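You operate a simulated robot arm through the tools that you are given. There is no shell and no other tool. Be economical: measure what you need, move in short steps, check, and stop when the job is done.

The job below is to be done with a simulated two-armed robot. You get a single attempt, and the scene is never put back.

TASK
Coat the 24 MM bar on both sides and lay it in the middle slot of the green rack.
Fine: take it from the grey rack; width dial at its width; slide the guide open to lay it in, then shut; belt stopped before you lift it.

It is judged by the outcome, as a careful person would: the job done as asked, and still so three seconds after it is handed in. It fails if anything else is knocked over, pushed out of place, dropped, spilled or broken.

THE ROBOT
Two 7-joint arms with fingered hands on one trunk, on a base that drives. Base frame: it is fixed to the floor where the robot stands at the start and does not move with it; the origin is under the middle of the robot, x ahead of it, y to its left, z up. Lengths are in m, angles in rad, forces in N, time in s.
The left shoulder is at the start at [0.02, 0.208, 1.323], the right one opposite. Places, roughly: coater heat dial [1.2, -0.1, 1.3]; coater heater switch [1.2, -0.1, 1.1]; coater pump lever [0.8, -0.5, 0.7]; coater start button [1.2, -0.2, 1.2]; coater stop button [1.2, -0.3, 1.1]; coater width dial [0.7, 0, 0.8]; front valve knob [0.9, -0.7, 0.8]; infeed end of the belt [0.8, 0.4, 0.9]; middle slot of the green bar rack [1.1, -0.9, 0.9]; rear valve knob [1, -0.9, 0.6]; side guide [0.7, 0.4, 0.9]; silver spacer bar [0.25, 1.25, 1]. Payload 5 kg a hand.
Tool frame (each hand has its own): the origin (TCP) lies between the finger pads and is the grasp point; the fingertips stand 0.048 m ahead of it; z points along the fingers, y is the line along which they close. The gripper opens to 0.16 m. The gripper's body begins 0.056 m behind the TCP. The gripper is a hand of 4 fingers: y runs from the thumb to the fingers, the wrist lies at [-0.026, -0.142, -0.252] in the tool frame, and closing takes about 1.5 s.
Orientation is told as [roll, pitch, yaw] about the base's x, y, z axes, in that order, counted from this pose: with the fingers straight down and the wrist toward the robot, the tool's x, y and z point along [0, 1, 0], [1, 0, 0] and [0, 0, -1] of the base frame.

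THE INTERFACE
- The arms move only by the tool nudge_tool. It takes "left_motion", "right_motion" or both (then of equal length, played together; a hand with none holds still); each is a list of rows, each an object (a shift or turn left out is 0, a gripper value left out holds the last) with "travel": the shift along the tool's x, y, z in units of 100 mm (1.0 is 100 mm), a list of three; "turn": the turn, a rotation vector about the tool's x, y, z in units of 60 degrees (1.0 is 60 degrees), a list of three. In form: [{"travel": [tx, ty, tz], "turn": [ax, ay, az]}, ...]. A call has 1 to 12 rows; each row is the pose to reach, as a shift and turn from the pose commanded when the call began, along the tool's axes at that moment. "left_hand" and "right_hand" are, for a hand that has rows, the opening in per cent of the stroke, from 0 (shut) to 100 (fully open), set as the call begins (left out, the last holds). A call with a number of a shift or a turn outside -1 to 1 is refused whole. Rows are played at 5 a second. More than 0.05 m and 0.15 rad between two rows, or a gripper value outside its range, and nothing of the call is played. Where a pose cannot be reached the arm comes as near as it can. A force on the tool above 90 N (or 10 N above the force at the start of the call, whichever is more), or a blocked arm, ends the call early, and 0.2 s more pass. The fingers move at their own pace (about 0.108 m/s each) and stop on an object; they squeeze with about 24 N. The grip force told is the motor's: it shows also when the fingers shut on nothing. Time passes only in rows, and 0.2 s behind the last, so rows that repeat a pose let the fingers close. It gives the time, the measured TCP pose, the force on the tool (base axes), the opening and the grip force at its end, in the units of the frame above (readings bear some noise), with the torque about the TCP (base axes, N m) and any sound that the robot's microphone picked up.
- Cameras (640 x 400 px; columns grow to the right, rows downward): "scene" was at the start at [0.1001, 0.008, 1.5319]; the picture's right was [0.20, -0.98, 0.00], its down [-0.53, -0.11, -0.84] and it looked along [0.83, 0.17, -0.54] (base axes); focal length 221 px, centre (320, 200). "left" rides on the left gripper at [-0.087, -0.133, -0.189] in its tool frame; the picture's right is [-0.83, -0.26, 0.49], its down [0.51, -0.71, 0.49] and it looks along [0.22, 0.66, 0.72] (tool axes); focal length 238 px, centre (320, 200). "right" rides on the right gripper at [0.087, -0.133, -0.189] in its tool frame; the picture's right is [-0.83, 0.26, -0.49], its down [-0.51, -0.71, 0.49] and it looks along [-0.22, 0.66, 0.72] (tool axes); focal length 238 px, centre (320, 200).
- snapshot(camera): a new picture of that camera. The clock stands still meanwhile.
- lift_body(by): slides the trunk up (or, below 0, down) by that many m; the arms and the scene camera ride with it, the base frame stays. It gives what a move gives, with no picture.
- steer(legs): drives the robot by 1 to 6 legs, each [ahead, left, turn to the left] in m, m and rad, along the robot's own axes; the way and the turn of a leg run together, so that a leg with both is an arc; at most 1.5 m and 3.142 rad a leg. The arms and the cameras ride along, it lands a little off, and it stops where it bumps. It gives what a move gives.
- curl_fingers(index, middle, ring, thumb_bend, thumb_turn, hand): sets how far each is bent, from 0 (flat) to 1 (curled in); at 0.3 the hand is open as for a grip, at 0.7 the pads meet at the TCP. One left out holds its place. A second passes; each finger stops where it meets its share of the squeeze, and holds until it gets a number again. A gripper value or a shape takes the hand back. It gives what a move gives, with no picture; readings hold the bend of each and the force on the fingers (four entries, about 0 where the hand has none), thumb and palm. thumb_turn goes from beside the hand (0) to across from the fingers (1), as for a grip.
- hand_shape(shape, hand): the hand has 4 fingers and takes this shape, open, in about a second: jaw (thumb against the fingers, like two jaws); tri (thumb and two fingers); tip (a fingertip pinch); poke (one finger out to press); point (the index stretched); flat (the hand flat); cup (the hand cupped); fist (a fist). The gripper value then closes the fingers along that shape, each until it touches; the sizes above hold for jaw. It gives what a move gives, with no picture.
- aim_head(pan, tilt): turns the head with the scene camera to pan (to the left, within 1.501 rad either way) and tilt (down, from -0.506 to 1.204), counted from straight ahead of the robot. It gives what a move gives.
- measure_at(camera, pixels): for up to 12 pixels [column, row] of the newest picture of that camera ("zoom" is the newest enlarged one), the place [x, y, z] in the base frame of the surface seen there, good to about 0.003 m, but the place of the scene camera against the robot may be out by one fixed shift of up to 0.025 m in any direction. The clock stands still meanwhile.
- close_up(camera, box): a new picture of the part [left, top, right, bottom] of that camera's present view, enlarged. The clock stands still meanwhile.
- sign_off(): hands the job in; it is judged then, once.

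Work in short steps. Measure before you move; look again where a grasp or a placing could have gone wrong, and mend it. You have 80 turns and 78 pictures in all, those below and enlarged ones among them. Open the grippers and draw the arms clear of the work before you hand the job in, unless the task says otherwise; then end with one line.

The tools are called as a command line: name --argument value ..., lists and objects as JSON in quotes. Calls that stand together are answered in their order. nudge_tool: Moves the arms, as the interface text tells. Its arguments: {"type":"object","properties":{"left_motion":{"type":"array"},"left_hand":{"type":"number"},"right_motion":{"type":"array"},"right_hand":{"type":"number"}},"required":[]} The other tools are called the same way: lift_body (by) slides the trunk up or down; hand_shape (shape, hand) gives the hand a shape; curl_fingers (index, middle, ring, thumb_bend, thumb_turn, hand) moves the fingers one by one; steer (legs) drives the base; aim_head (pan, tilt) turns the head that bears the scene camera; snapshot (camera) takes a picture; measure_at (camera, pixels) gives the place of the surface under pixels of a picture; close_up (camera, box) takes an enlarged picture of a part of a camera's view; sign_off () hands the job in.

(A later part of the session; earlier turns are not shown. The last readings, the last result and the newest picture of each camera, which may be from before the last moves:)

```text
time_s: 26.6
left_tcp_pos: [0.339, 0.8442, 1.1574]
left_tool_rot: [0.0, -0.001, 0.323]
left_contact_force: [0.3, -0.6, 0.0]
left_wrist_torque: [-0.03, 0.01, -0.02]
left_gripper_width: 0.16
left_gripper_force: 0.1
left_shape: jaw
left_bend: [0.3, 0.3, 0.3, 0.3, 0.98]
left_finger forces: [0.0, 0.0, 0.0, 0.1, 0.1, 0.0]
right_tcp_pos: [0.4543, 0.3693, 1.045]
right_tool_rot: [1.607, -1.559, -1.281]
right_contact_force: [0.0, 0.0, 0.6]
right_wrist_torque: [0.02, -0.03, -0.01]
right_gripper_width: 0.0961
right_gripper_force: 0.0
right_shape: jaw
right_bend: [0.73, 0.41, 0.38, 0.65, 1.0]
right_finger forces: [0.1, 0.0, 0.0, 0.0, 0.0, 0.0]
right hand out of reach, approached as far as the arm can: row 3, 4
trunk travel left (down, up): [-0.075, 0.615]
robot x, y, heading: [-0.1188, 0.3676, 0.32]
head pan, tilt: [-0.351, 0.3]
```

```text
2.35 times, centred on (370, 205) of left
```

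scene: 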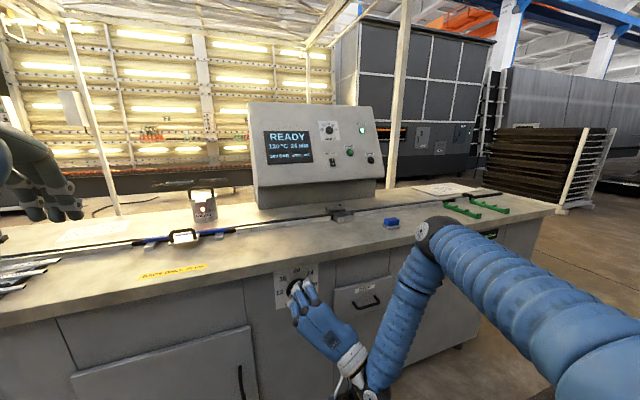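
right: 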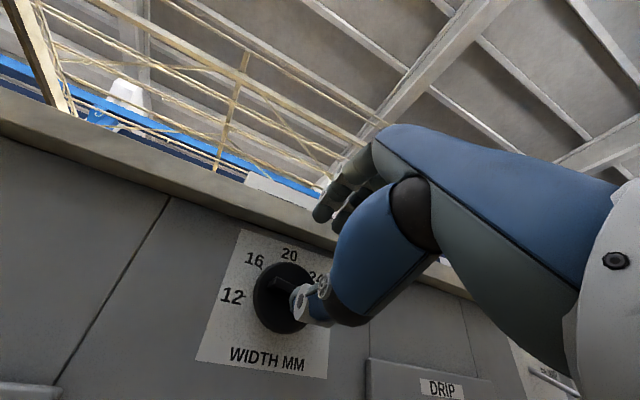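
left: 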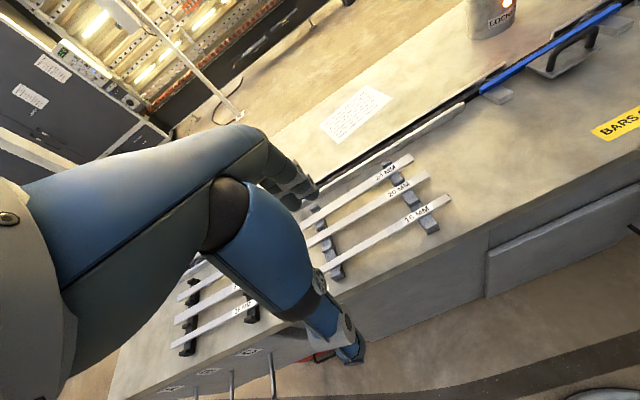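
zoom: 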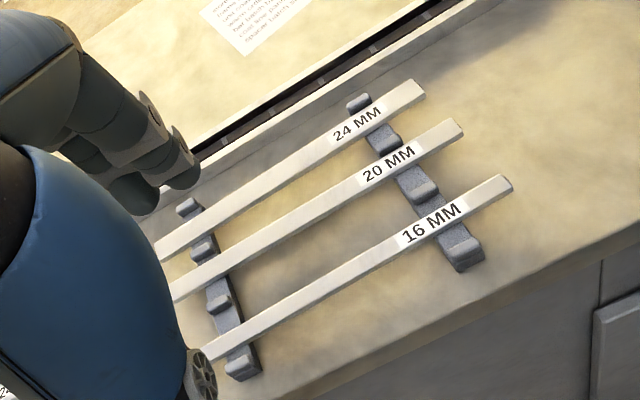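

Bench top z is 0.899 and the bar tops are at 0.924 (the scene camera reads about +0.0115 x and +0.016 z). I'll measure the 24 bar's outline precisely.

measure_at --camera "zoom" --pixels '[[420, 92], [408, 83], [280, 165], [270, 165], [285, 172], [290, 160], [160, 248], [165, 243], [168, 252], [445, 14], [330, 75], [360, 100]]'

```text
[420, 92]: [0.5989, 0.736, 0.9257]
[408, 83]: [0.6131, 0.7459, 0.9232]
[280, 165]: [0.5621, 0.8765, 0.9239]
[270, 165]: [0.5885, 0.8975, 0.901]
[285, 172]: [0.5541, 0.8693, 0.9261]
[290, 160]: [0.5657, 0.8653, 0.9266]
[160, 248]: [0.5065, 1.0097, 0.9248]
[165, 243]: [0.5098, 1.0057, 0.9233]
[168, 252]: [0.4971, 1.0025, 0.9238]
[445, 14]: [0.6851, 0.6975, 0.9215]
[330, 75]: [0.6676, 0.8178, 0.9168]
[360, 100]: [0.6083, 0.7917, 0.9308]
```

The 24 bar's centre is near d 0.803, s −0.657, top z 0.924, with 5 cm of space to the belt rail. I'll move the left hand over it in steps with a narrowed opening.

nudge_tool --left_motion '[{"travel": [-0.12, 0.33, 0.16]}, {"travel": [-0.24, 0.66, 0.33]}, {"travel": [-0.36, 1.0, 0.5]}]' --left_hand 35

nudge_tool --left_motion '[{"travel": [0, 0.38, 0.1]}, {"travel": [0, 0.76, 0.2]}, {"travel": [0, 1.0, 0.3]}]'

snapshot --camera "left"

```text
time_s: 27.4
left_tcp_pos: [0.4492, 0.845, 1.1065]
left_tool_rot: [0.001, 0.002, 0.325]
left_contact_force: [1.4, 0.4, 0.6]
left_wrist_torque: [-0.01, 0.1, -0.02]
left_gripper_width: 0.0563
left_gripper_force: 0.1
left_shape: jaw
left_bend: [0.74, 0.51, 0.49, 0.73, 1.0]
left_finger forces: [0.0, 0.0, 0.0, 0.1, 0.0, 0.0]
right_tcp_pos: [0.4563, 0.3702, 1.0442]
right_tool_rot: [1.516, -1.559, -1.191]
right_contact_force: [1.4, -0.3, -0.4]
right_wrist_torque: [-0.01, -0.06, 0.07]
right_gripper_width: 0.096
right_gripper_force: 0.0
right_shape: jaw
right_bend: [0.73, 0.41, 0.38, 0.65, 1.0]
right_finger forces: [0.0, 0.0, 0.1, 0.0, 0.0, 0.0]
trunk travel left (down, up): [-0.075, 0.615]
robot x, y, heading: [-0.1205, 0.3637, 0.321]
head pan, tilt: [-0.351, 0.3]
```

```text
time_s: 28.2
left_tcp_pos: [0.543, 0.8763, 1.075]
left_tool_rot: [-0.001, 0.002, 0.325]
left_contact_force: [0.3, 0.0, -0.6]
left_wrist_torque: [-0.05, 0.02, -0.01]
left_gripper_width: 0.0561
left_gripper_force: 0.1
left_shape: jaw
left_bend: [0.74, 0.51, 0.49, 0.73, 1.0]
left_finger forces: [0.0, 0.1, 0.0, 0.0, 0.0, 0.0]
right_tcp_pos: [0.4557, 0.3703, 1.0445]
right_tool_rot: [1.57, -1.561, -1.245]
right_contact_force: [0.4, -0.5, 0.1]
right_wrist_torque: [-0.01, -0.02, -0.01]
right_gripper_width: 0.096
right_gripper_force: 0.1
right_shape: jaw
right_bend: [0.73, 0.41, 0.38, 0.65, 1.0]
right_finger forces: [0.1, 0.0, 0.1, 0.1, 0.0, 0.0]
trunk travel left (down, up): [-0.075, 0.615]
robot x, y, heading: [-0.118, 0.3663, 0.322]
head pan, tilt: [-0.351, 0.3]
```

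```text
47 pictures are left
```

left: 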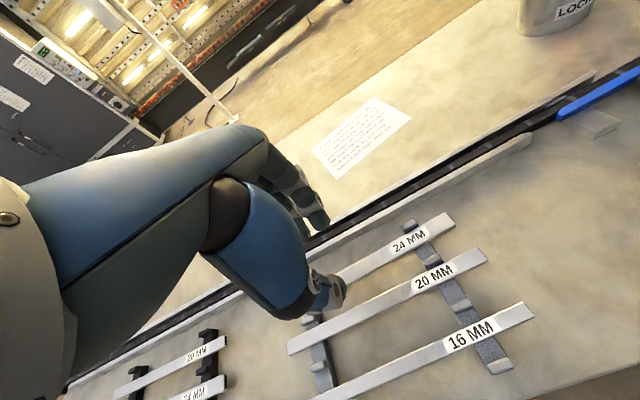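

The thumb is about to come down in front of the 24 bar. I'll re-measure the bar from this closer view before descending.

measure_at --camera "left" --pixels '[[375, 258], [370, 265], [390, 245], [450, 217], [440, 234], [385, 257], [432, 280], [345, 318]]'

```text
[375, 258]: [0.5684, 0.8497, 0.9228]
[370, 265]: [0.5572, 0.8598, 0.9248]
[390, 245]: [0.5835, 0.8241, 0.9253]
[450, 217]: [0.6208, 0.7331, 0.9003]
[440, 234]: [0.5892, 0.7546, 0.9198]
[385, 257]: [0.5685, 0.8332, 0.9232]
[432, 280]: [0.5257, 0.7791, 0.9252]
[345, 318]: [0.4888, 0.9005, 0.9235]
```

The bar centreline is at d≈0.805, 12 mm ahead of the TCP. I'll go down in two steps with the opening at 30 %.

nudge_tool --left_motion '[{"travel": [0, 0.11, 0.3]}, {"travel": [0, 0.11, 0.6]}, {"travel": [0, 0.11, 0.85]}]' --left_hand 30

close_up --camera "left" --box '[240, 160, 480, 360]'

```text
time_s: 29.0
left_tcp_pos: [0.5522, 0.8771, 0.9922]
left_tool_rot: [0.001, 0.001, 0.323]
left_contact_force: [0.7, 1.2, -0.1]
left_wrist_torque: [-0.02, 0.01, -0.02]
left_gripper_width: 0.0483
left_gripper_force: 0.0
left_shape: jaw
left_bend: [0.74, 0.54, 0.52, 0.74, 1.0]
left_finger forces: [0.1, 0.0, 0.1, 0.1, 0.0, 0.0]
right_tcp_pos: [0.4538, 0.3702, 1.0436]
right_tool_rot: [1.587, -1.56, -1.262]
right_contact_force: [0.7, -0.2, -0.5]
right_wrist_torque: [0.03, 0.0, 0.01]
right_gripper_width: 0.0958
right_gripper_force: 0.0
right_shape: jaw
right_bend: [0.73, 0.41, 0.38, 0.65, 1.0]
right_finger forces: [0.0, 0.0, 0.0, 0.0, 0.1, 0.1]
trunk travel left (down, up): [-0.075, 0.615]
robot x, y, heading: [-0.1223, 0.3641, 0.328]
head pan, tilt: [-0.351, 0.3]
```

```text
2.00 times, centred on (360, 260) of left
```

zoom: 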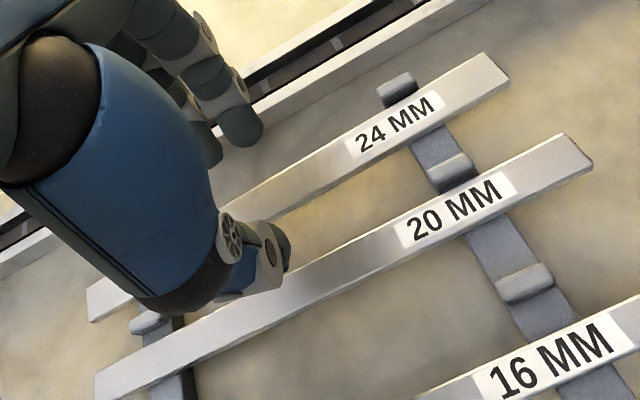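

The thumb tip appears close to the 20 bar, so I'll measure the thumb tip and the finger tips.

measure_at --camera "zoom" --pixels '[[283, 240], [265, 285], [285, 262], [243, 125], [210, 145], [320, 185], [300, 165], [330, 290], [310, 258]]'

```text
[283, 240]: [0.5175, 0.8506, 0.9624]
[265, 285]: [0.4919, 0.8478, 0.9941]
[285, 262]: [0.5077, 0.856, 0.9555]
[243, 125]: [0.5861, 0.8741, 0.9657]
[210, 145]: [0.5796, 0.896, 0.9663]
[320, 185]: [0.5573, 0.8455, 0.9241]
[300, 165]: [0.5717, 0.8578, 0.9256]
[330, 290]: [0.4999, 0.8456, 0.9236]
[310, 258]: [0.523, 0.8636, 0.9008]
```

The thumb is thick, so I'll narrow the opening to 22 %, shift 5 mm forward and descend, watching the force.

nudge_tool --left_motion '[{"travel": [0, 0.05, 0]}, {"travel": [0, 0.05, 0]}, {"travel": [0, 0.05, 0.1]}, {"travel": [0, 0.05, 0.2]}]' --left_hand 22

close_up --camera "left" --box '[240, 160, 480, 360]'

```text
time_s: 30.0
left_tcp_pos: [0.5551, 0.879, 0.9719]
left_tool_rot: [0.0, 0.001, 0.324]
left_contact_force: [0.1, -0.8, 0.0]
left_wrist_torque: [0.01, 0.02, -0.01]
left_gripper_width: 0.0359
left_gripper_force: 0.1
left_shape: jaw
left_bend: [0.73, 0.58, 0.56, 0.74, 1.0]
left_finger forces: [0.0, 0.1, 0.0, 0.0, 0.1, 0.0]
right_tcp_pos: [0.4539, 0.3692, 1.045]
right_tool_rot: [1.619, -1.559, -1.294]
right_contact_force: [1.1, -0.4, 0.4]
right_wrist_torque: [-0.02, 0.02, 0.04]
right_gripper_width: 0.0959
right_gripper_force: 0.0
right_shape: jaw
right_bend: [0.73, 0.41, 0.38, 0.65, 1.0]
right_finger forces: [0.1, 0.0, 0.0, 0.0, 0.0, 0.0]
trunk travel left (down, up): [-0.075, 0.615]
robot x, y, heading: [-0.1238, 0.3626, 0.325]
head pan, tilt: [-0.351, 0.3]
```

```text
2.00 times, centred on (360, 260) of left
```

zoom: 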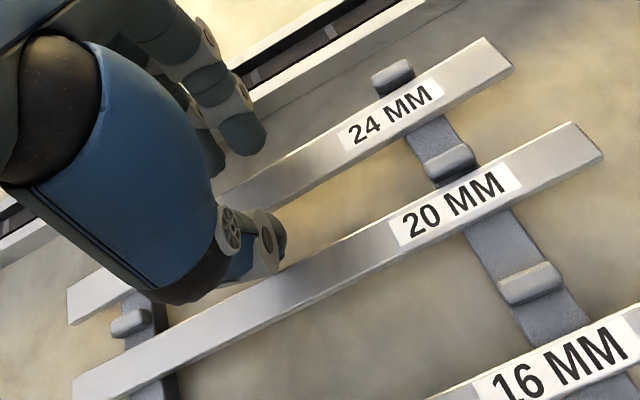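

The thumb and fingers straddle the bar. I'll go down 14 mm more and close.

nudge_tool --left_motion '[{"travel": [0, 0, 0.08]}, {"travel": [0, 0, 0.14]}]'

nudge_tool --left_motion '[{"travel": [0, 0, 0]}, {"travel": [0, 0, 0]}, {"travel": [0, 0, 0]}, {"travel": [0, 0, 0]}, {"travel": [0, 0, 0]}]' --left_hand 0

close_up --camera "left" --box '[240, 160, 480, 360]'

```text
time_s: 30.6
left_tcp_pos: [0.5559, 0.8794, 0.9593]
left_tool_rot: [-0.001, 0.001, 0.323]
left_contact_force: [-0.4, 0.0, -0.1]
left_wrist_torque: [0.01, 0.01, 0.01]
left_gripper_width: 0.0356
left_gripper_force: 0.1
left_shape: jaw
left_bend: [0.73, 0.58, 0.56, 0.74, 1.0]
left_finger forces: [0.1, 0.1, 0.0, 0.0, 0.0, 0.0]
right_tcp_pos: [0.455, 0.3708, 1.0446]
right_tool_rot: [1.622, -1.557, -1.298]
right_contact_force: [0.4, 0.5, 0.5]
right_wrist_torque: [0.0, 0.01, -0.04]
right_gripper_width: 0.096
right_gripper_force: 0.1
right_shape: jaw
right_bend: [0.73, 0.41, 0.38, 0.65, 1.0]
right_finger forces: [0.0, 0.0, 0.0, 0.1, 0.0, 0.1]
trunk travel left (down, up): [-0.075, 0.615]
robot x, y, heading: [-0.1229, 0.3649, 0.325]
head pan, tilt: [-0.351, 0.3]
```

```text
time_s: 31.8
left_tcp_pos: [0.5552, 0.88, 0.9577]
left_tool_rot: [-0.001, 0.001, 0.322]
left_contact_force: [-0.7, 0.4, -0.1]
left_wrist_torque: [0.0, 0.01, -0.1]
left_gripper_width: 0.0191
left_gripper_force: 23.5
left_shape: jaw
left_bend: [0.72, 0.64, 0.66, 0.74, 1.0]
left_finger forces: [11.9, 6.0, 2.7, 0.0, 21.3, 0.0]
right_tcp_pos: [0.4552, 0.37, 1.0435]
right_tool_rot: [1.631, -1.557, -1.307]
right_contact_force: [0.5, -0.6, -0.1]
right_wrist_torque: [0.02, 0.0, -0.02]
right_gripper_width: 0.0962
right_gripper_force: 0.0
right_shape: jaw
right_bend: [0.73, 0.41, 0.38, 0.65, 1.0]
right_finger forces: [0.1, 0.1, 0.1, 0.0, 0.0, 0.0]
trunk travel left (down, up): [-0.075, 0.615]
robot x, y, heading: [-0.1174, 0.3645, 0.322]
head pan, tilt: [-0.351, 0.3]
```

```text
2.00 times, centred on (360, 260) of left
```

zoom: 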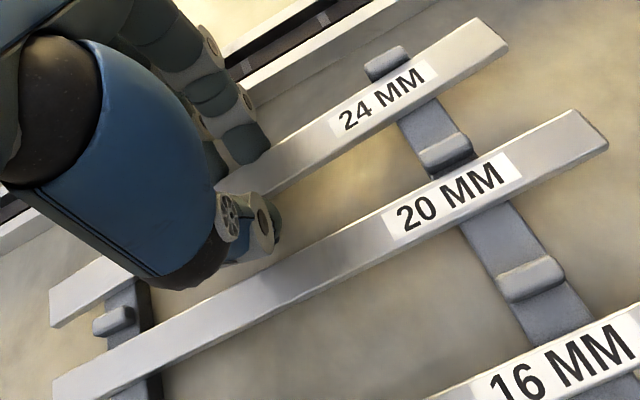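

The grip reads 23.5 N on the bar. I'll lift it straight up and look.

nudge_tool --left_motion '[{"travel": [0, 0, -0.15]}, {"travel": [0, 0, -0.3]}, {"travel": [0, 0, -0.6]}, {"travel": [0, 0, -1.0]}]'

snapshot --camera "left"

```text
time_s: 32.8
left_tcp_pos: [0.5563, 0.8754, 1.0573]
left_tool_rot: [0.0, 0.001, 0.323]
left_contact_force: [-0.6, -0.2, -0.8]
left_wrist_torque: [0.07, -0.07, 0.03]
left_gripper_width: 0.0189
left_gripper_force: 24.2
left_shape: jaw
left_bend: [0.72, 0.64, 0.67, 0.74, 1.0]
left_finger forces: [13.8, 5.6, 2.3, 0.1, 21.8, 0.0]
right_tcp_pos: [0.4554, 0.369, 1.0454]
right_tool_rot: [1.686, -1.56, -1.363]
right_contact_force: [-0.8, -0.1, 0.6]
right_wrist_torque: [0.04, 0.04, 0.03]
right_gripper_width: 0.0961
right_gripper_force: 0.1
right_shape: jaw
right_bend: [0.73, 0.41, 0.38, 0.65, 1.0]
right_finger forces: [0.0, 0.0, 0.1, 0.0, 0.1, 0.1]
trunk travel left (down, up): [-0.075, 0.615]
robot x, y, heading: [-0.1206, 0.3647, 0.323]
head pan, tilt: [-0.351, 0.3]
```

```text
43 pictures are left
```

left: 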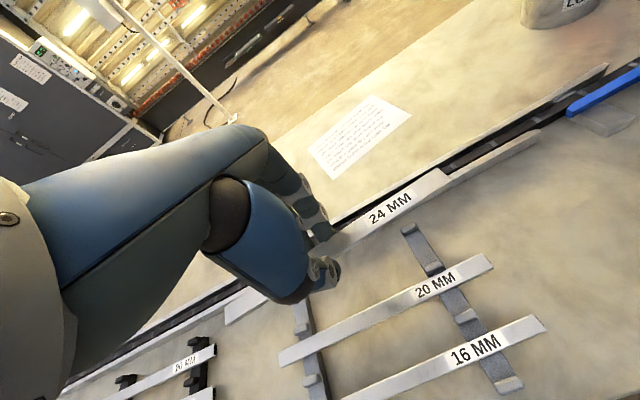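

The bar is held level with its label up, and the other bars are undisturbed. The robot stands well for the right hand to reach the guide handle, so I'll turn that hand to point down.

nudge_tool --right_motion '[{"turn": [0.12, 0, 0]}, {"turn": [0.24, 0, 0]}, {"turn": [0.36, 0, 0]}, {"turn": [0.48, 0, 0]}, {"turn": [0.6, 0, 0]}, {"turn": [0.72, 0, 0]}, {"turn": [0.75, 0, 0]}]'

nudge_tool --right_motion '[{"turn": [0.12, 0, 0]}, {"turn": [0.24, 0, 0]}, {"turn": [0.36, 0, 0]}, {"turn": [0.48, 0, 0]}, {"turn": [0.6, 0, 0]}, {"turn": [0.72, 0, 0]}, {"turn": [0.75, 0, 0]}]'

snapshot --camera "right"

```text
time_s: 34.4
left_tcp_pos: [0.5558, 0.8792, 1.0556]
left_tool_rot: [-0.001, 0.001, 0.325]
left_contact_force: [-0.9, 0.5, -0.2]
left_wrist_torque: [-0.08, -0.01, -0.02]
left_gripper_width: 0.0191
left_gripper_force: 23.7
left_shape: jaw
left_bend: [0.72, 0.64, 0.67, 0.74, 1.0]
left_finger forces: [13.8, 5.6, 2.2, 0.0, 21.8, 0.1]
right_tcp_pos: [0.5043, 0.4161, 1.063]
right_tool_rot: [0.014, -0.783, 0.315]
right_contact_force: [0.1, 0.8, -0.9]
right_wrist_torque: [-0.05, 0.02, -0.06]
right_gripper_width: 0.0963
right_gripper_force: 0.0
right_shape: jaw
right_bend: [0.73, 0.41, 0.38, 0.65, 1.0]
right_finger forces: [0.0, 0.0, 0.0, 0.1, 0.0, 0.0]
right hand out of reach, approached as far as the arm can: row 1, 2, 3, 4, 5, 6, 7
trunk travel left (down, up): [-0.075, 0.615]
robot x, y, heading: [-0.1176, 0.3661, 0.324]
head pan, tilt: [-0.351, 0.3]
```

```text
time_s: 36.0
left_tcp_pos: [0.5565, 0.8776, 1.0558]
left_tool_rot: [0.001, 0.001, 0.323]
left_contact_force: [-0.7, 0.2, -0.4]
left_wrist_torque: [0.01, -0.04, 0.01]
left_gripper_width: 0.0191
left_gripper_force: 24.0
left_shape: jaw
left_bend: [0.72, 0.64, 0.67, 0.74, 1.0]
left_finger forces: [13.8, 5.5, 2.2, 0.1, 21.7, 0.1]
right_tcp_pos: [0.5081, 0.4152, 1.0662]
right_tool_rot: [0.014, 0.002, 0.324]
right_contact_force: [-0.1, -0.1, 0.0]
right_wrist_torque: [-0.02, 0.01, -0.07]
right_gripper_width: 0.0958
right_gripper_force: 0.1
right_shape: jaw
right_bend: [0.73, 0.41, 0.38, 0.65, 1.0]
right_finger forces: [0.0, 0.1, 0.1, 0.1, 0.0, 0.0]
trunk travel left (down, up): [-0.075, 0.615]
robot x, y, heading: [-0.1193, 0.3632, 0.321]
head pan, tilt: [-0.351, 0.3]
```

```text
42 pictures are left
```

right: 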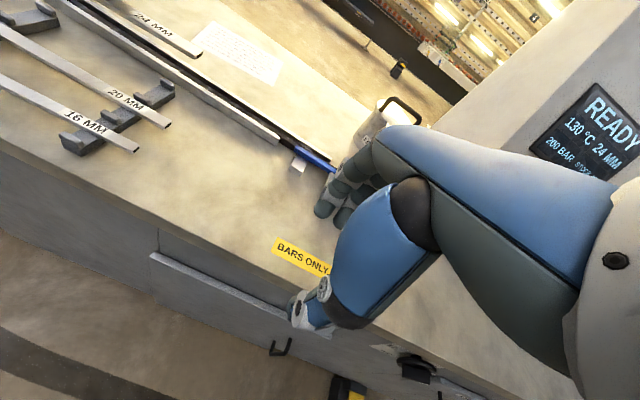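

The handle is hidden behind the hand in this view, so I'll look with the scene camera and apply its known shift.

aim_head --pan -0.25 --tilt 0.55

snapshot --camera "scene"

```text
time_s: 36.8
left_tcp_pos: [0.5569, 0.8776, 1.0548]
left_tool_rot: [-0.001, 0.0, 0.323]
left_contact_force: [0.1, 0.4, -0.4]
left_wrist_torque: [0.02, 0.02, -0.04]
left_gripper_width: 0.0187
left_gripper_force: 24.3
left_shape: jaw
left_bend: [0.72, 0.64, 0.67, 0.74, 1.0]
left_finger forces: [13.8, 5.7, 2.2, 0.0, 21.8, 0.0]
right_tcp_pos: [0.5073, 0.4148, 1.0653]
right_tool_rot: [0.009, 0.002, 0.327]
right_contact_force: [-0.7, 0.3, 0.1]
right_wrist_torque: [0.05, 0.0, 0.0]
right_gripper_width: 0.096
right_gripper_force: 0.1
right_shape: jaw
right_bend: [0.73, 0.41, 0.38, 0.65, 1.0]
right_finger forces: [0.1, 0.0, 0.0, 0.0, 0.0, 0.0]
trunk travel left (down, up): [-0.075, 0.615]
robot x, y, heading: [-0.1222, 0.3648, 0.321]
head pan, tilt: [-0.25, 0.55]
```

```text
41 pictures are left
```

scene: 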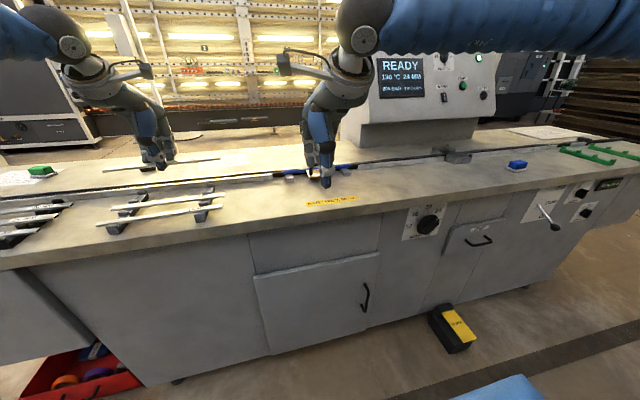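

The hand hides the handle again. I'll take this chance to read the valves, and move the right hand 10 cm left to uncover the guide.

close_up --camera "scene" --box '[520, 165, 640, 240]'

nudge_tool --right_motion '[{"travel": [-0.4, 0, -0.1]}, {"travel": [-0.8, 0, -0.2]}, {"travel": [-1.0, 0, -0.3]}]' --right_hand 40

close_up --camera "scene" --box '[230, 140, 390, 220]'

```text
5.33 times, centred on (580, 202) of scene
```

zoom: 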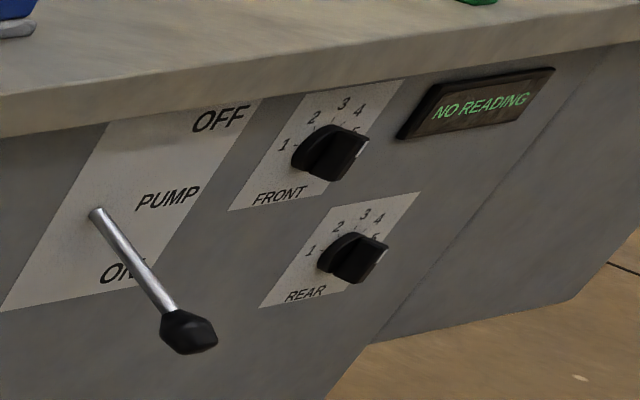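

```text
time_s: 37.6
left_tcp_pos: [0.5558, 0.8768, 1.0565]
left_tool_rot: [0.001, -0.001, 0.324]
left_contact_force: [-0.2, -0.9, -0.2]
left_wrist_torque: [0.07, 0.0, 0.01]
left_gripper_width: 0.0189
left_gripper_force: 24.4
left_shape: jaw
left_bend: [0.72, 0.64, 0.67, 0.74, 1.0]
left_finger forces: [13.7, 5.6, 2.3, 0.0, 21.8, 0.1]
right_tcp_pos: [0.541, 0.3213, 1.0981]
right_tool_rot: [0.012, -0.002, 0.325]
right_contact_force: [0.2, 0.0, -0.1]
right_wrist_torque: [0.05, -0.04, 0.0]
right_gripper_width: 0.0645
right_gripper_force: 0.1
right_shape: jaw
right_bend: [0.74, 0.49, 0.46, 0.72, 1.0]
right_finger forces: [0.1, 0.1, 0.1, 0.0, 0.0, 0.0]
trunk travel left (down, up): [-0.075, 0.615]
robot x, y, heading: [-0.1216, 0.369, 0.324]
head pan, tilt: [-0.25, 0.55]
```

```text
4.00 times, centred on (310, 180) of scene
```

zoom: 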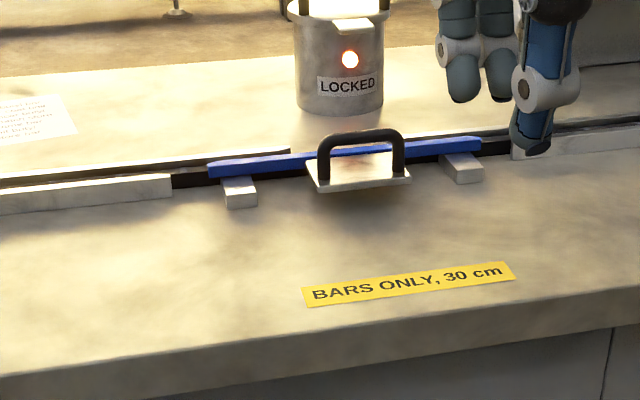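

The pump is ON, and the guide with its black bail handle is now clear in view. I'll measure it.

measure_at --camera "zoom" --pixels '[[360, 135], [325, 165], [398, 160], [345, 180], [215, 168], [478, 146], [240, 200], [463, 175], [190, 180], [165, 180], [270, 155], [520, 155]]'

```text
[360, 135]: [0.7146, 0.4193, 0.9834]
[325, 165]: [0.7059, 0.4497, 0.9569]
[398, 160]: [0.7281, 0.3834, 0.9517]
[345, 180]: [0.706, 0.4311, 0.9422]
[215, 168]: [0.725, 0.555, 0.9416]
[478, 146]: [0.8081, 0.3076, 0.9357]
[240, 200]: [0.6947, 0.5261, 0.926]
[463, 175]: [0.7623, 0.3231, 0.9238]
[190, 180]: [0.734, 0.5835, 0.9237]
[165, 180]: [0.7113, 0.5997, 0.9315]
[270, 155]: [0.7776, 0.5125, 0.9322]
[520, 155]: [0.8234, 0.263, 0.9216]
```

The handle's top bar is at about d 0.799, s −0.171, z 0.967 after correction. I'll bring the right hand above it.

nudge_tool --right_motion '[{"travel": [0.13, 0.36, 0]}, {"travel": [0.26, 0.72, 0]}, {"travel": [0.38, 1.0, 0]}]' --right_hand 40

nudge_tool --right_motion '[{"travel": [0, 0.42, 0.1]}, {"travel": [0, 0.84, 0.3]}, {"travel": [0, 0.84, 0.55]}]'

close_up --camera "right" --box '[200, 100, 440, 350]'

close_up --camera "scene" --box '[230, 120, 390, 220]'

```text
time_s: 38.4
left_tcp_pos: [0.5576, 0.8788, 1.0546]
left_tool_rot: [0.0, 0.002, 0.324]
left_contact_force: [-0.2, 0.6, -1.5]
left_wrist_torque: [-0.08, 0.04, 0.01]
left_gripper_width: 0.019
left_gripper_force: 23.7
left_shape: jaw
left_bend: [0.72, 0.64, 0.67, 0.74, 1.0]
left_finger forces: [13.8, 5.6, 2.1, 0.0, 21.8, 0.0]
right_tcp_pos: [0.623, 0.3915, 1.0956]
right_tool_rot: [0.009, 0.003, 0.325]
right_contact_force: [0.0, 0.5, 0.0]
right_wrist_torque: [0.01, 0.06, 0.02]
right_gripper_width: 0.0645
right_gripper_force: 0.1
right_shape: jaw
right_bend: [0.74, 0.49, 0.46, 0.72, 1.0]
right_finger forces: [0.0, 0.1, 0.0, 0.0, 0.0, 0.0]
trunk travel left (down, up): [-0.075, 0.615]
robot x, y, heading: [-0.1203, 0.3675, 0.318]
head pan, tilt: [-0.25, 0.55]
```

```text
time_s: 39.2
left_tcp_pos: [0.5567, 0.8769, 1.0557]
left_tool_rot: [0.0, 0.001, 0.323]
left_contact_force: [0.3, -0.8, -0.3]
left_wrist_torque: [0.0, 0.03, 0.02]
left_gripper_width: 0.0191
left_gripper_force: 23.9
left_shape: jaw
left_bend: [0.72, 0.64, 0.67, 0.74, 1.0]
left_finger forces: [13.9, 5.7, 2.2, 0.0, 21.8, 0.0]
right_tcp_pos: [0.7016, 0.4187, 1.0421]
right_tool_rot: [0.012, 0.002, 0.324]
right_contact_force: [0.0, 0.5, -0.1]
right_wrist_torque: [-0.02, 0.01, 0.04]
right_gripper_width: 0.0642
right_gripper_force: 0.2
right_shape: jaw
right_bend: [0.74, 0.49, 0.46, 0.72, 1.0]
right_finger forces: [0.0, 0.0, 0.0, 0.0, 0.1, 0.1]
trunk travel left (down, up): [-0.075, 0.615]
robot x, y, heading: [-0.1215, 0.3662, 0.322]
head pan, tilt: [-0.25, 0.55]
```

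```text
1.60 times, centred on (320, 225) of right
```

zoom: 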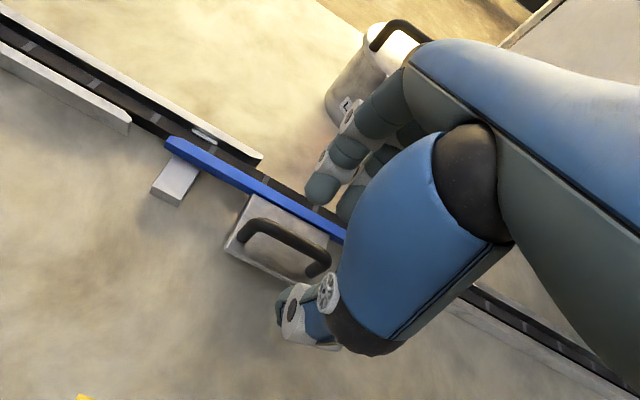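

```text
4.00 times, centred on (310, 170) of scene
```

zoom: 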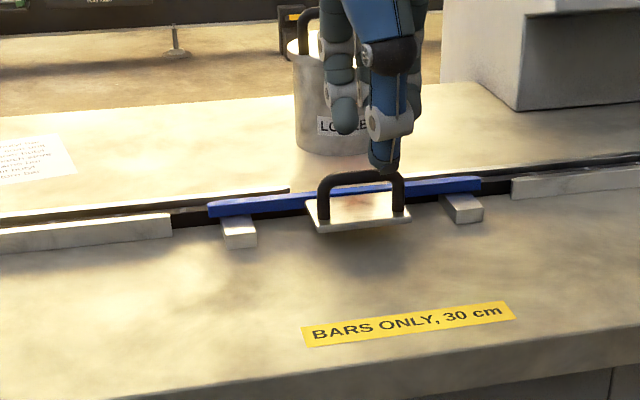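

I'll measure the handle with the right camera for accuracy.

close_up --camera "right" --box '[200, 150, 360, 310]'

measure_at --camera "zoom" --pixels '[[285, 250], [250, 232], [330, 275], [240, 265], [270, 310], [200, 150], [370, 235], [155, 170], [265, 175], [200, 60], [100, 110], [180, 130]]'

```text
2.50 times, centred on (280, 230) of right
```

zoom: 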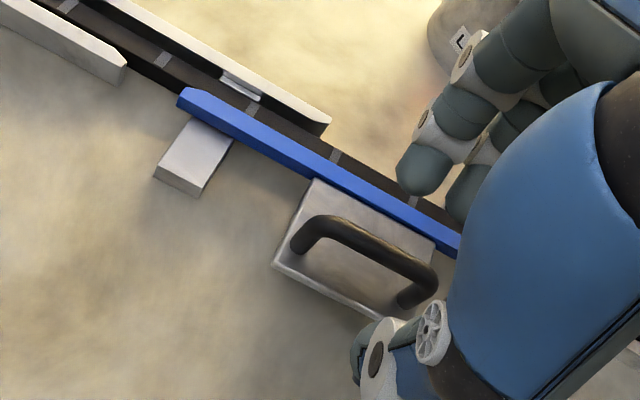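

```text
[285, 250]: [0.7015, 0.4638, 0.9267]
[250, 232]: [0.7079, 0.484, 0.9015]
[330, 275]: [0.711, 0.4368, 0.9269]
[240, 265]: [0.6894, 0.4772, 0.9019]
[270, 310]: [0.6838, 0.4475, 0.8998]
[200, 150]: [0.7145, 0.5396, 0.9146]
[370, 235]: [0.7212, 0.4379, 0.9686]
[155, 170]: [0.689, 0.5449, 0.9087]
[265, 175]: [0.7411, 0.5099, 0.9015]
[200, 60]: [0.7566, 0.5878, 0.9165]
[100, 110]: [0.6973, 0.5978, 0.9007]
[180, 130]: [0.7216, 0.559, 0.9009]
```

I need the handle bar's centreline, so I'll measure several points on it.

measure_at --camera "zoom" --pixels '[[330, 225], [350, 232], [350, 240], [380, 250], [400, 260], [415, 280], [302, 240], [410, 295], [230, 103], [400, 220], [430, 215], [310, 125]]'

```text
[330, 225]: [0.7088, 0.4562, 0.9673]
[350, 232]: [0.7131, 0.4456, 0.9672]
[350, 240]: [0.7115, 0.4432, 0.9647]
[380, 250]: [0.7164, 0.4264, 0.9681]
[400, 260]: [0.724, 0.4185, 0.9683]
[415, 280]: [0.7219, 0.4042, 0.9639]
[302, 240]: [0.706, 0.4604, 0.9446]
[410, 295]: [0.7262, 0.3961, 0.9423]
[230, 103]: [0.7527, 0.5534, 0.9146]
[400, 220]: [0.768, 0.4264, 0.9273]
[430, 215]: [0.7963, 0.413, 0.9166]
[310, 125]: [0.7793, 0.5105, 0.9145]
```

The handle bar is centred at d 0.816, s −0.178, z 0.968. I'll shift 18 mm forward, descend and close on it.

nudge_tool --right_motion '[{"travel": [0.04, 0.18, 0]}, {"travel": [0.04, 0.18, 0.3]}, {"travel": [0.04, 0.18, 0.57]}]'

nudge_tool --right_motion '[{"travel": [0, 0, 0]}, {"travel": [0, 0, 0]}, {"travel": [0, 0, 0]}, {"travel": [0, 0, 0]}, {"travel": [0, 0, 0]}]' --right_hand 0

nudge_tool --right_motion '[{"travel": [0, -0.15, 0]}, {"travel": [0, -0.3, 0]}, {"travel": [0, -0.45, 0]}]'

close_up --camera "right" --box '[200, 150, 360, 310]'

```text
time_s: 40.0
left_tcp_pos: [0.5573, 0.8776, 1.0549]
left_tool_rot: [0.001, 0.003, 0.323]
left_contact_force: [0.5, 0.1, -0.6]
left_wrist_torque: [-0.04, 0.04, 0.01]
left_gripper_width: 0.0191
left_gripper_force: 24.2
left_shape: jaw
left_bend: [0.72, 0.64, 0.67, 0.74, 1.0]
left_finger forces: [13.9, 5.6, 2.3, 0.1, 21.8, 0.1]
right_tcp_pos: [0.7188, 0.4271, 0.9826]
right_tool_rot: [0.01, 0.001, 0.326]
right_contact_force: [1.1, 0.1, 0.7]
right_wrist_torque: [-0.03, 0.06, 0.01]
right_gripper_width: 0.064
right_gripper_force: 0.0
right_shape: jaw
right_bend: [0.74, 0.49, 0.46, 0.72, 1.0]
right_finger forces: [0.0, 0.0, 0.0, 0.0, 0.1, 0.0]
trunk travel left (down, up): [-0.075, 0.615]
robot x, y, heading: [-0.1215, 0.3652, 0.327]
head pan, tilt: [-0.25, 0.55]
```

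```text
time_s: 41.2
left_tcp_pos: [0.5562, 0.8774, 1.0558]
left_tool_rot: [0.0, 0.001, 0.322]
left_contact_force: [-0.2, 0.4, 0.1]
left_wrist_torque: [0.02, -0.02, -0.01]
left_gripper_width: 0.0188
left_gripper_force: 24.3
left_shape: jaw
left_bend: [0.72, 0.64, 0.67, 0.74, 1.0]
left_finger forces: [13.7, 5.6, 2.1, 0.1, 21.8, 0.1]
right_tcp_pos: [0.7187, 0.4279, 0.982]
right_tool_rot: [0.01, 0.004, 0.326]
right_contact_force: [-1.1, -0.8, -9.1]
right_wrist_torque: [0.01, 0.0, 0.06]
right_gripper_width: 0.0
right_gripper_force: 24.4
right_shape: jaw
right_bend: [0.7, 0.7, 0.7, 0.7, 1.0]
right_finger forces: [12.1, 4.6, 2.7, 0.0, 21.1, 0.1]
trunk travel left (down, up): [-0.075, 0.615]
robot x, y, heading: [-0.1209, 0.3646, 0.33]
head pan, tilt: [-0.25, 0.55]
```

```text
time_s: 42.0
left_tcp_pos: [0.5581, 0.8778, 1.055]
left_tool_rot: [0.0, -0.001, 0.323]
left_contact_force: [0.2, -1.3, -0.2]
left_wrist_torque: [0.03, 0.01, -0.03]
left_gripper_width: 0.019
left_gripper_force: 23.9
left_shape: jaw
left_bend: [0.72, 0.64, 0.67, 0.74, 1.0]
left_finger forces: [13.8, 5.5, 2.2, 0.1, 21.9, 0.0]
right_tcp_pos: [0.6763, 0.413, 0.9817]
right_tool_rot: [0.009, 0.002, 0.327]
right_contact_force: [-3.1, 3.1, -15.6]
right_wrist_torque: [0.11, 0.06, 0.07]
right_gripper_width: 0.0
right_gripper_force: 24.6
right_shape: jaw
right_bend: [0.7, 0.7, 0.7, 0.7, 1.0]
right_finger forces: [13.1, 5.7, 2.2, 0.0, 22.0, 0.1]
trunk travel left (down, up): [-0.075, 0.615]
robot x, y, heading: [-0.1223, 0.363, 0.324]
head pan, tilt: [-0.25, 0.55]
```

```text
2.50 times, centred on (280, 230) of right
```

zoom: 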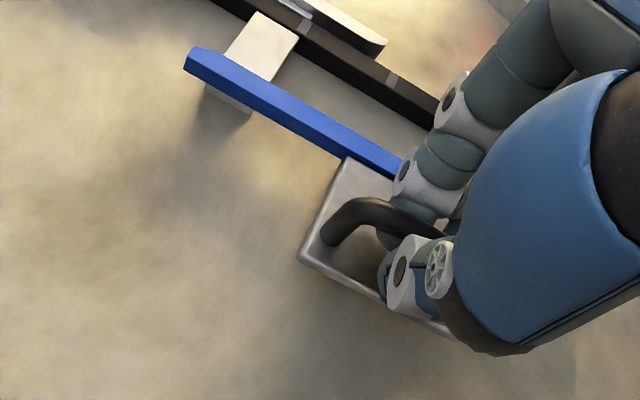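

The guide has slid open by about 45 mm. I'll measure the belt and back rail, then release the handle and lift the right hand.

measure_at --camera "zoom" --pixels '[[340, 55], [345, 75], [355, 45], [385, 40], [350, 20], [420, 105], [395, 110], [330, 75], [190, 50], [300, 120], [290, 45], [225, 80]]'

nudge_tool --right_motion '[{"travel": [0, 0, 0]}, {"travel": [0, 0, 0]}, {"travel": [0, 0, 0]}, {"travel": [0, 0, 0]}, {"travel": [0, 0, -0.3]}, {"travel": [0, 0, -0.65]}, {"travel": [0, 0, -1.0]}]' --right_hand 40

nudge_tool --right_motion '[{"travel": [-0.3, -0.4, 0]}, {"travel": [-0.6, -0.7, 0]}, {"travel": [-0.9, -1.0, -0.1]}]'

close_up --camera "scene" --box '[200, 130, 360, 230]'

```text
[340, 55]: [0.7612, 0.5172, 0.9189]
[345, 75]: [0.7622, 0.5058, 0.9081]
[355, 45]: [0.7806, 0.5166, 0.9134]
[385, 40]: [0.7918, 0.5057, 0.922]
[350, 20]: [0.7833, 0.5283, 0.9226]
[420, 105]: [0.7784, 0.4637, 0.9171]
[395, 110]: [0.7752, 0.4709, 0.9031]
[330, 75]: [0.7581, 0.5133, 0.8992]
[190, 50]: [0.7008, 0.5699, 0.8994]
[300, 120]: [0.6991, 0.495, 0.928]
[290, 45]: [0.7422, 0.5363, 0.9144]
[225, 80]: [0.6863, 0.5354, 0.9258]
```

```text
time_s: 43.6
left_tcp_pos: [0.5557, 0.8767, 1.0563]
left_tool_rot: [-0.002, 0.0, 0.323]
left_contact_force: [-0.6, 0.2, -0.2]
left_wrist_torque: [0.01, -0.09, -0.01]
left_gripper_width: 0.019
left_gripper_force: 23.4
left_shape: jaw
left_bend: [0.72, 0.64, 0.67, 0.74, 1.0]
left_finger forces: [13.7, 5.6, 2.2, 0.0, 21.9, 0.1]
right_tcp_pos: [0.6766, 0.4103, 1.0808]
right_tool_rot: [0.01, 0.002, 0.325]
right_contact_force: [-0.7, 0.5, -1.0]
right_wrist_torque: [0.01, -0.06, 0.0]
right_gripper_width: 0.0635
right_gripper_force: 0.0
right_shape: jaw
right_bend: [0.74, 0.49, 0.47, 0.72, 1.0]
right_finger forces: [0.0, 0.1, 0.0, 0.0, 0.0, 0.0]
trunk travel left (down, up): [-0.075, 0.615]
robot x, y, heading: [-0.1153, 0.3659, 0.321]
head pan, tilt: [-0.25, 0.55]
```

```text
time_s: 44.4
left_tcp_pos: [0.5558, 0.8761, 1.0596]
left_tool_rot: [0.001, -0.004, 0.322]
left_contact_force: [-1.3, -2.3, 1.1]
left_wrist_torque: [0.18, -0.02, 0.05]
left_gripper_width: 0.019
left_gripper_force: 23.8
left_shape: jaw
left_bend: [0.72, 0.64, 0.67, 0.74, 1.0]
left_finger forces: [13.8, 5.5, 2.2, 0.1, 21.8, 0.0]
right_tcp_pos: [0.6103, 0.2931, 1.091]
right_tool_rot: [0.013, -0.002, 0.327]
right_contact_force: [-0.6, 0.0, -1.0]
right_wrist_torque: [0.07, -0.1, 0.0]
right_gripper_width: 0.064
right_gripper_force: 0.0
right_shape: jaw
right_bend: [0.74, 0.49, 0.46, 0.72, 1.0]
right_finger forces: [0.0, 0.1, 0.1, 0.0, 0.0, 0.0]
trunk travel left (down, up): [-0.075, 0.615]
robot x, y, heading: [-0.1192, 0.3682, 0.32]
head pan, tilt: [-0.25, 0.55]
```

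```text
4.00 times, centred on (280, 180) of scene
```

zoom: 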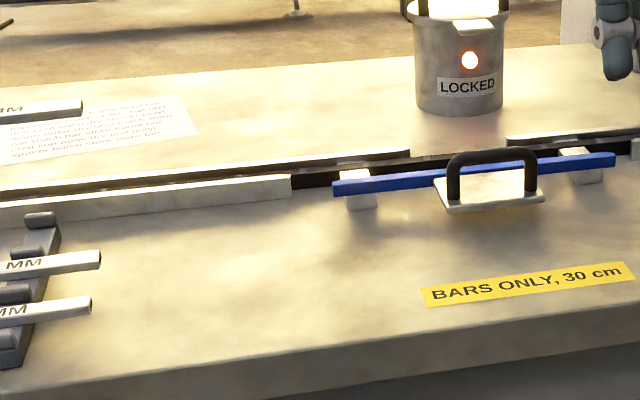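

The belt runs d 0.883–0.908 at z≈0.916, and the back rail has a gap for fingers near the guide's middle. I'll measure that gap, then drive right with the bar held high.

measure_at --camera "zoom" --pixels '[[408, 152], [509, 140], [338, 184], [612, 156], [292, 188], [636, 148]]'

steer --legs '[[0, -0.47, 0]]'

snapshot --camera "left"

```text
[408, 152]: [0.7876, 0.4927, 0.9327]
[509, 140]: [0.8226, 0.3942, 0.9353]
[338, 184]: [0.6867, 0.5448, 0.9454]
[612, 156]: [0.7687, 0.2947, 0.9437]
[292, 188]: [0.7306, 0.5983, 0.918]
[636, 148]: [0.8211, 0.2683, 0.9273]
```

```text
time_s: 47.1
left_tcp_pos: [0.7067, 0.4331, 1.0566]
left_tool_rot: [-0.001, 0.001, 0.305]
left_contact_force: [0.6, -0.4, -1.4]
left_wrist_torque: [0.05, 0.04, 0.0]
left_gripper_width: 0.0191
left_gripper_force: 24.3
left_shape: jaw
left_bend: [0.72, 0.64, 0.67, 0.74, 1.0]
left_finger forces: [13.7, 5.5, 2.3, 0.0, 21.8, 0.0]
right_tcp_pos: [0.7504, -0.1511, 1.0898]
right_tool_rot: [0.013, 0.001, 0.307]
right_contact_force: [1.2, -0.5, -0.1]
right_wrist_torque: [0.09, -0.03, 0.02]
right_gripper_width: 0.0638
right_gripper_force: 0.0
right_shape: jaw
right_bend: [0.74, 0.49, 0.46, 0.72, 1.0]
right_finger forces: [0.1, 0.0, 0.1, 0.0, 0.1, 0.1]
trunk travel left (down, up): [-0.075, 0.615]
robot x, y, heading: [0.0215, -0.0668, 0.308]
head pan, tilt: [-0.25, 0.55]
```

```text
33 pictures are left
```

left: 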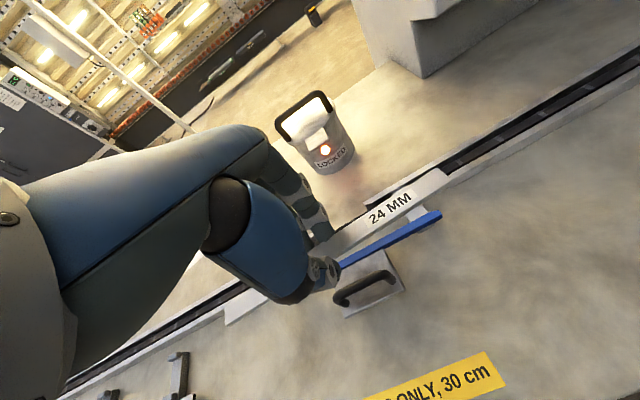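

The bar hangs just in front of the belt (TCP at d 0.808, s −0.186) with about 1° of yaw error. I'll move it forward over the belt, correct the yaw and lower it partway.

nudge_tool --left_motion '[{"travel": [-0.03, 0.3, 0], "turn": [0, 0, -0.017]}, {"travel": [-0.05, 0.6, 0], "turn": [0, 0, -0.017]}, {"travel": [-0.075, 0.875, 0.1], "turn": [0, 0, -0.017]}, {"travel": [-0.075, 0.875, 0.4], "turn": [0, 0, -0.017]}, {"travel": [-0.075, 0.875, 0.7], "turn": [0, 0, -0.017]}]'

close_up --camera "left" --box '[240, 150, 480, 330]'

```text
time_s: 48.3
left_tcp_pos: [0.7905, 0.4519, 0.9838]
left_tool_rot: [0.001, 0.0, 0.323]
left_contact_force: [1.0, 0.1, 0.0]
left_wrist_torque: [-0.03, 0.06, -0.03]
left_gripper_width: 0.0187
left_gripper_force: 24.0
left_shape: jaw
left_bend: [0.72, 0.64, 0.67, 0.74, 1.0]
left_finger forces: [13.8, 5.7, 2.3, 0.0, 21.7, 0.1]
right_tcp_pos: [0.7512, -0.152, 1.0885]
right_tool_rot: [0.01, 0.002, 0.307]
right_contact_force: [0.5, 0.8, -0.3]
right_wrist_torque: [0.0, 0.04, 0.05]
right_gripper_width: 0.0638
right_gripper_force: 0.0
right_shape: jaw
right_bend: [0.74, 0.49, 0.46, 0.72, 1.0]
right_finger forces: [0.0, 0.0, 0.0, 0.0, 0.0, 0.1]
trunk travel left (down, up): [-0.075, 0.615]
robot x, y, heading: [0.0187, -0.0671, 0.306]
head pan, tilt: [-0.25, 0.55]
```

```text
2.22 times, centred on (360, 240) of left
```

zoom: 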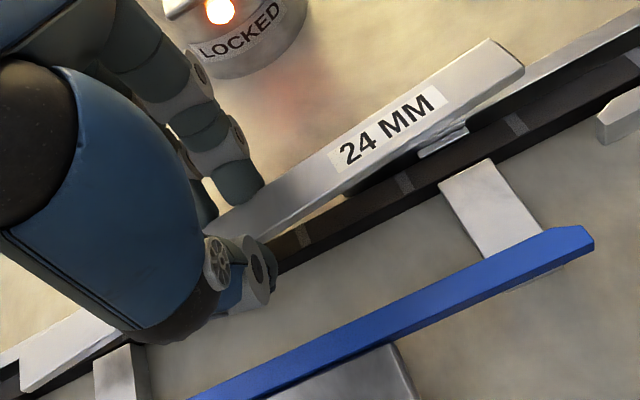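

I'll measure the bar against the belt and back rail in this view.

measure_at --camera "zoom" --pixels '[[300, 185], [325, 200], [430, 85], [520, 75], [490, 45], [505, 95], [560, 80], [400, 185], [500, 130], [600, 40], [480, 205], [360, 195]]'

```text
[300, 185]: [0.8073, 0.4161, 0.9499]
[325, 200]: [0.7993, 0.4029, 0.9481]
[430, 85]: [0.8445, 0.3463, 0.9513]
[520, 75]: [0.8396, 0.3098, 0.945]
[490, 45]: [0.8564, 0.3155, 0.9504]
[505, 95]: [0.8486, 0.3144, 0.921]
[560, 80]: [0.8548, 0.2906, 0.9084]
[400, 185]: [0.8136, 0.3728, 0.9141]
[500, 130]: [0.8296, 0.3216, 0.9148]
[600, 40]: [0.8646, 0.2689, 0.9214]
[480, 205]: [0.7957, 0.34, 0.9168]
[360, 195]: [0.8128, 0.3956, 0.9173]
```

The bar's far edge (d≈0.911) slightly overlaps the back rail, so I'll shift it 7 mm nearer and then lower it gently.

nudge_tool --left_motion '[{"travel": [0, -0.07, 0]}, {"travel": [0, -0.07, 0.06]}, {"travel": [0, -0.07, 0.12]}, {"travel": [0, -0.07, 0.16]}, {"travel": [0, -0.07, 0.19]}]'

close_up --camera "left" --box '[240, 150, 480, 330]'

```text
time_s: 49.5
left_tcp_pos: [0.785, 0.4512, 0.9658]
left_tool_rot: [0.001, 0.0, 0.324]
left_contact_force: [0.2, 0.0, -0.3]
left_wrist_torque: [0.03, 0.02, 0.03]
left_gripper_width: 0.0189
left_gripper_force: 23.6
left_shape: jaw
left_bend: [0.72, 0.64, 0.67, 0.74, 1.0]
left_finger forces: [13.8, 5.6, 2.2, 0.1, 21.7, 0.1]
right_tcp_pos: [0.7515, -0.1507, 1.0897]
right_tool_rot: [0.011, 0.002, 0.306]
right_contact_force: [0.0, 1.0, -0.2]
right_wrist_torque: [-0.02, 0.0, -0.02]
right_gripper_width: 0.064
right_gripper_force: 0.1
right_shape: jaw
right_bend: [0.74, 0.49, 0.46, 0.72, 1.0]
right_finger forces: [0.1, 0.0, 0.1, 0.0, 0.0, 0.1]
trunk travel left (down, up): [-0.075, 0.615]
robot x, y, heading: [0.0185, -0.0662, 0.31]
head pan, tilt: [-0.25, 0.55]
```

```text
2.22 times, centred on (360, 240) of left
```

zoom: 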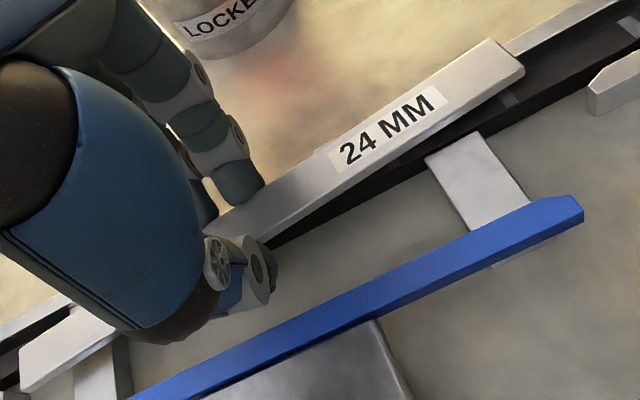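

I'll measure both ends of the bar against the rails for any skew.

measure_at --camera "zoom" --pixels '[[488, 42], [522, 68], [470, 100], [305, 210], [280, 170], [400, 155], [460, 110], [25, 350], [110, 320], [40, 370], [580, 30], [530, 95]]'

```text
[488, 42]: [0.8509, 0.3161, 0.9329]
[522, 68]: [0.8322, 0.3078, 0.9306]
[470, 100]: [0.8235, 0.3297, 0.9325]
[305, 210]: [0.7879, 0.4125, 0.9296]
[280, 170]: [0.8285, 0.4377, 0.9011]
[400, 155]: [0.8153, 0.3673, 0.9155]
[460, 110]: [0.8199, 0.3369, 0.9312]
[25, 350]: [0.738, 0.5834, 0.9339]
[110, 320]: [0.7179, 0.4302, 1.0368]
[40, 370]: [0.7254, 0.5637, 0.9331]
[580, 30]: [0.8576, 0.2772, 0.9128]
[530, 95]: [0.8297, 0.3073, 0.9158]
```

The bar is skewed about 0.08 rad, with its right end too far forward. I'll rotate it clockwise, shift 4 mm forward and lower until it touches.

nudge_tool --left_motion '[{"travel": [0, 0.02, 0], "turn": [0, 0, 0.038]}, {"travel": [0, 0.04, 0], "turn": [0, 0, 0.076]}, {"travel": [0, 0.04, 0.03], "turn": [0, 0, 0.076]}, {"travel": [0, 0.04, 0.06], "turn": [0, 0, 0.076]}]'

close_up --camera "left" --box '[240, 150, 480, 330]'

```text
time_s: 50.5
left_tcp_pos: [0.7889, 0.4504, 0.9621]
left_tool_rot: [-0.001, -0.004, 0.243]
left_contact_force: [2.1, 2.5, 8.9]
left_wrist_torque: [0.62, -0.11, -0.05]
left_gripper_width: 0.019
left_gripper_force: 24.2
left_shape: jaw
left_bend: [0.72, 0.64, 0.65, 0.74, 1.0]
left_finger forces: [13.7, 6.3, 10.1, 0.0, 21.4, 0.0]
right_tcp_pos: [0.7507, -0.1519, 1.0897]
right_tool_rot: [0.011, 0.0, 0.308]
right_contact_force: [-0.8, -0.3, -0.3]
right_wrist_torque: [-0.01, 0.0, 0.01]
right_gripper_width: 0.0638
right_gripper_force: 0.1
right_shape: jaw
right_bend: [0.74, 0.49, 0.46, 0.72, 1.0]
right_finger forces: [0.1, 0.0, 0.1, 0.0, 0.0, 0.1]
trunk travel left (down, up): [-0.075, 0.615]
robot x, y, heading: [0.0228, -0.0655, 0.306]
head pan, tilt: [-0.25, 0.55]
```

```text
2.22 times, centred on (360, 240) of left
```

zoom: 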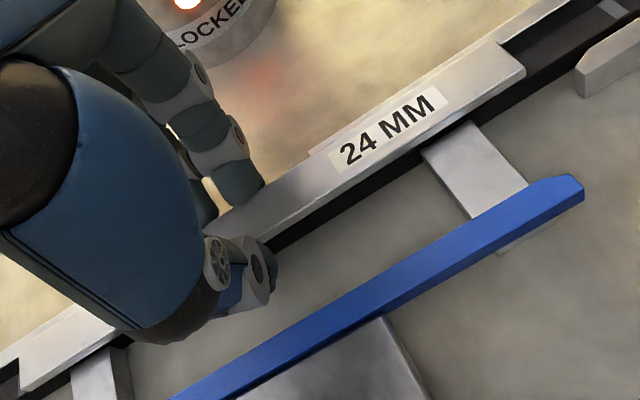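

It has touched something with 9 N up, so I'll measure to see whether the bar lies on the belt.

measure_at --camera "zoom" --pixels '[[495, 48], [522, 72], [470, 105], [310, 210], [320, 155], [400, 90], [25, 360], [60, 330], [40, 375], [110, 335], [520, 90], [590, 40]]'

```text
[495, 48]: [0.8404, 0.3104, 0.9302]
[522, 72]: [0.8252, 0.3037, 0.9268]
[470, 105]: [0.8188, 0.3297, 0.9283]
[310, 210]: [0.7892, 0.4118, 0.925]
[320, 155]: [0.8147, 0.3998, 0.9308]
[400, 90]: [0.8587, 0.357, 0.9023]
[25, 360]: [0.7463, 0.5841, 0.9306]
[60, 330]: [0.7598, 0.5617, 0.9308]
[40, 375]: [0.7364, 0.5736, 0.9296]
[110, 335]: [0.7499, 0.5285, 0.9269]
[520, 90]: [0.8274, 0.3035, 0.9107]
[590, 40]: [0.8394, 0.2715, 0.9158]
```

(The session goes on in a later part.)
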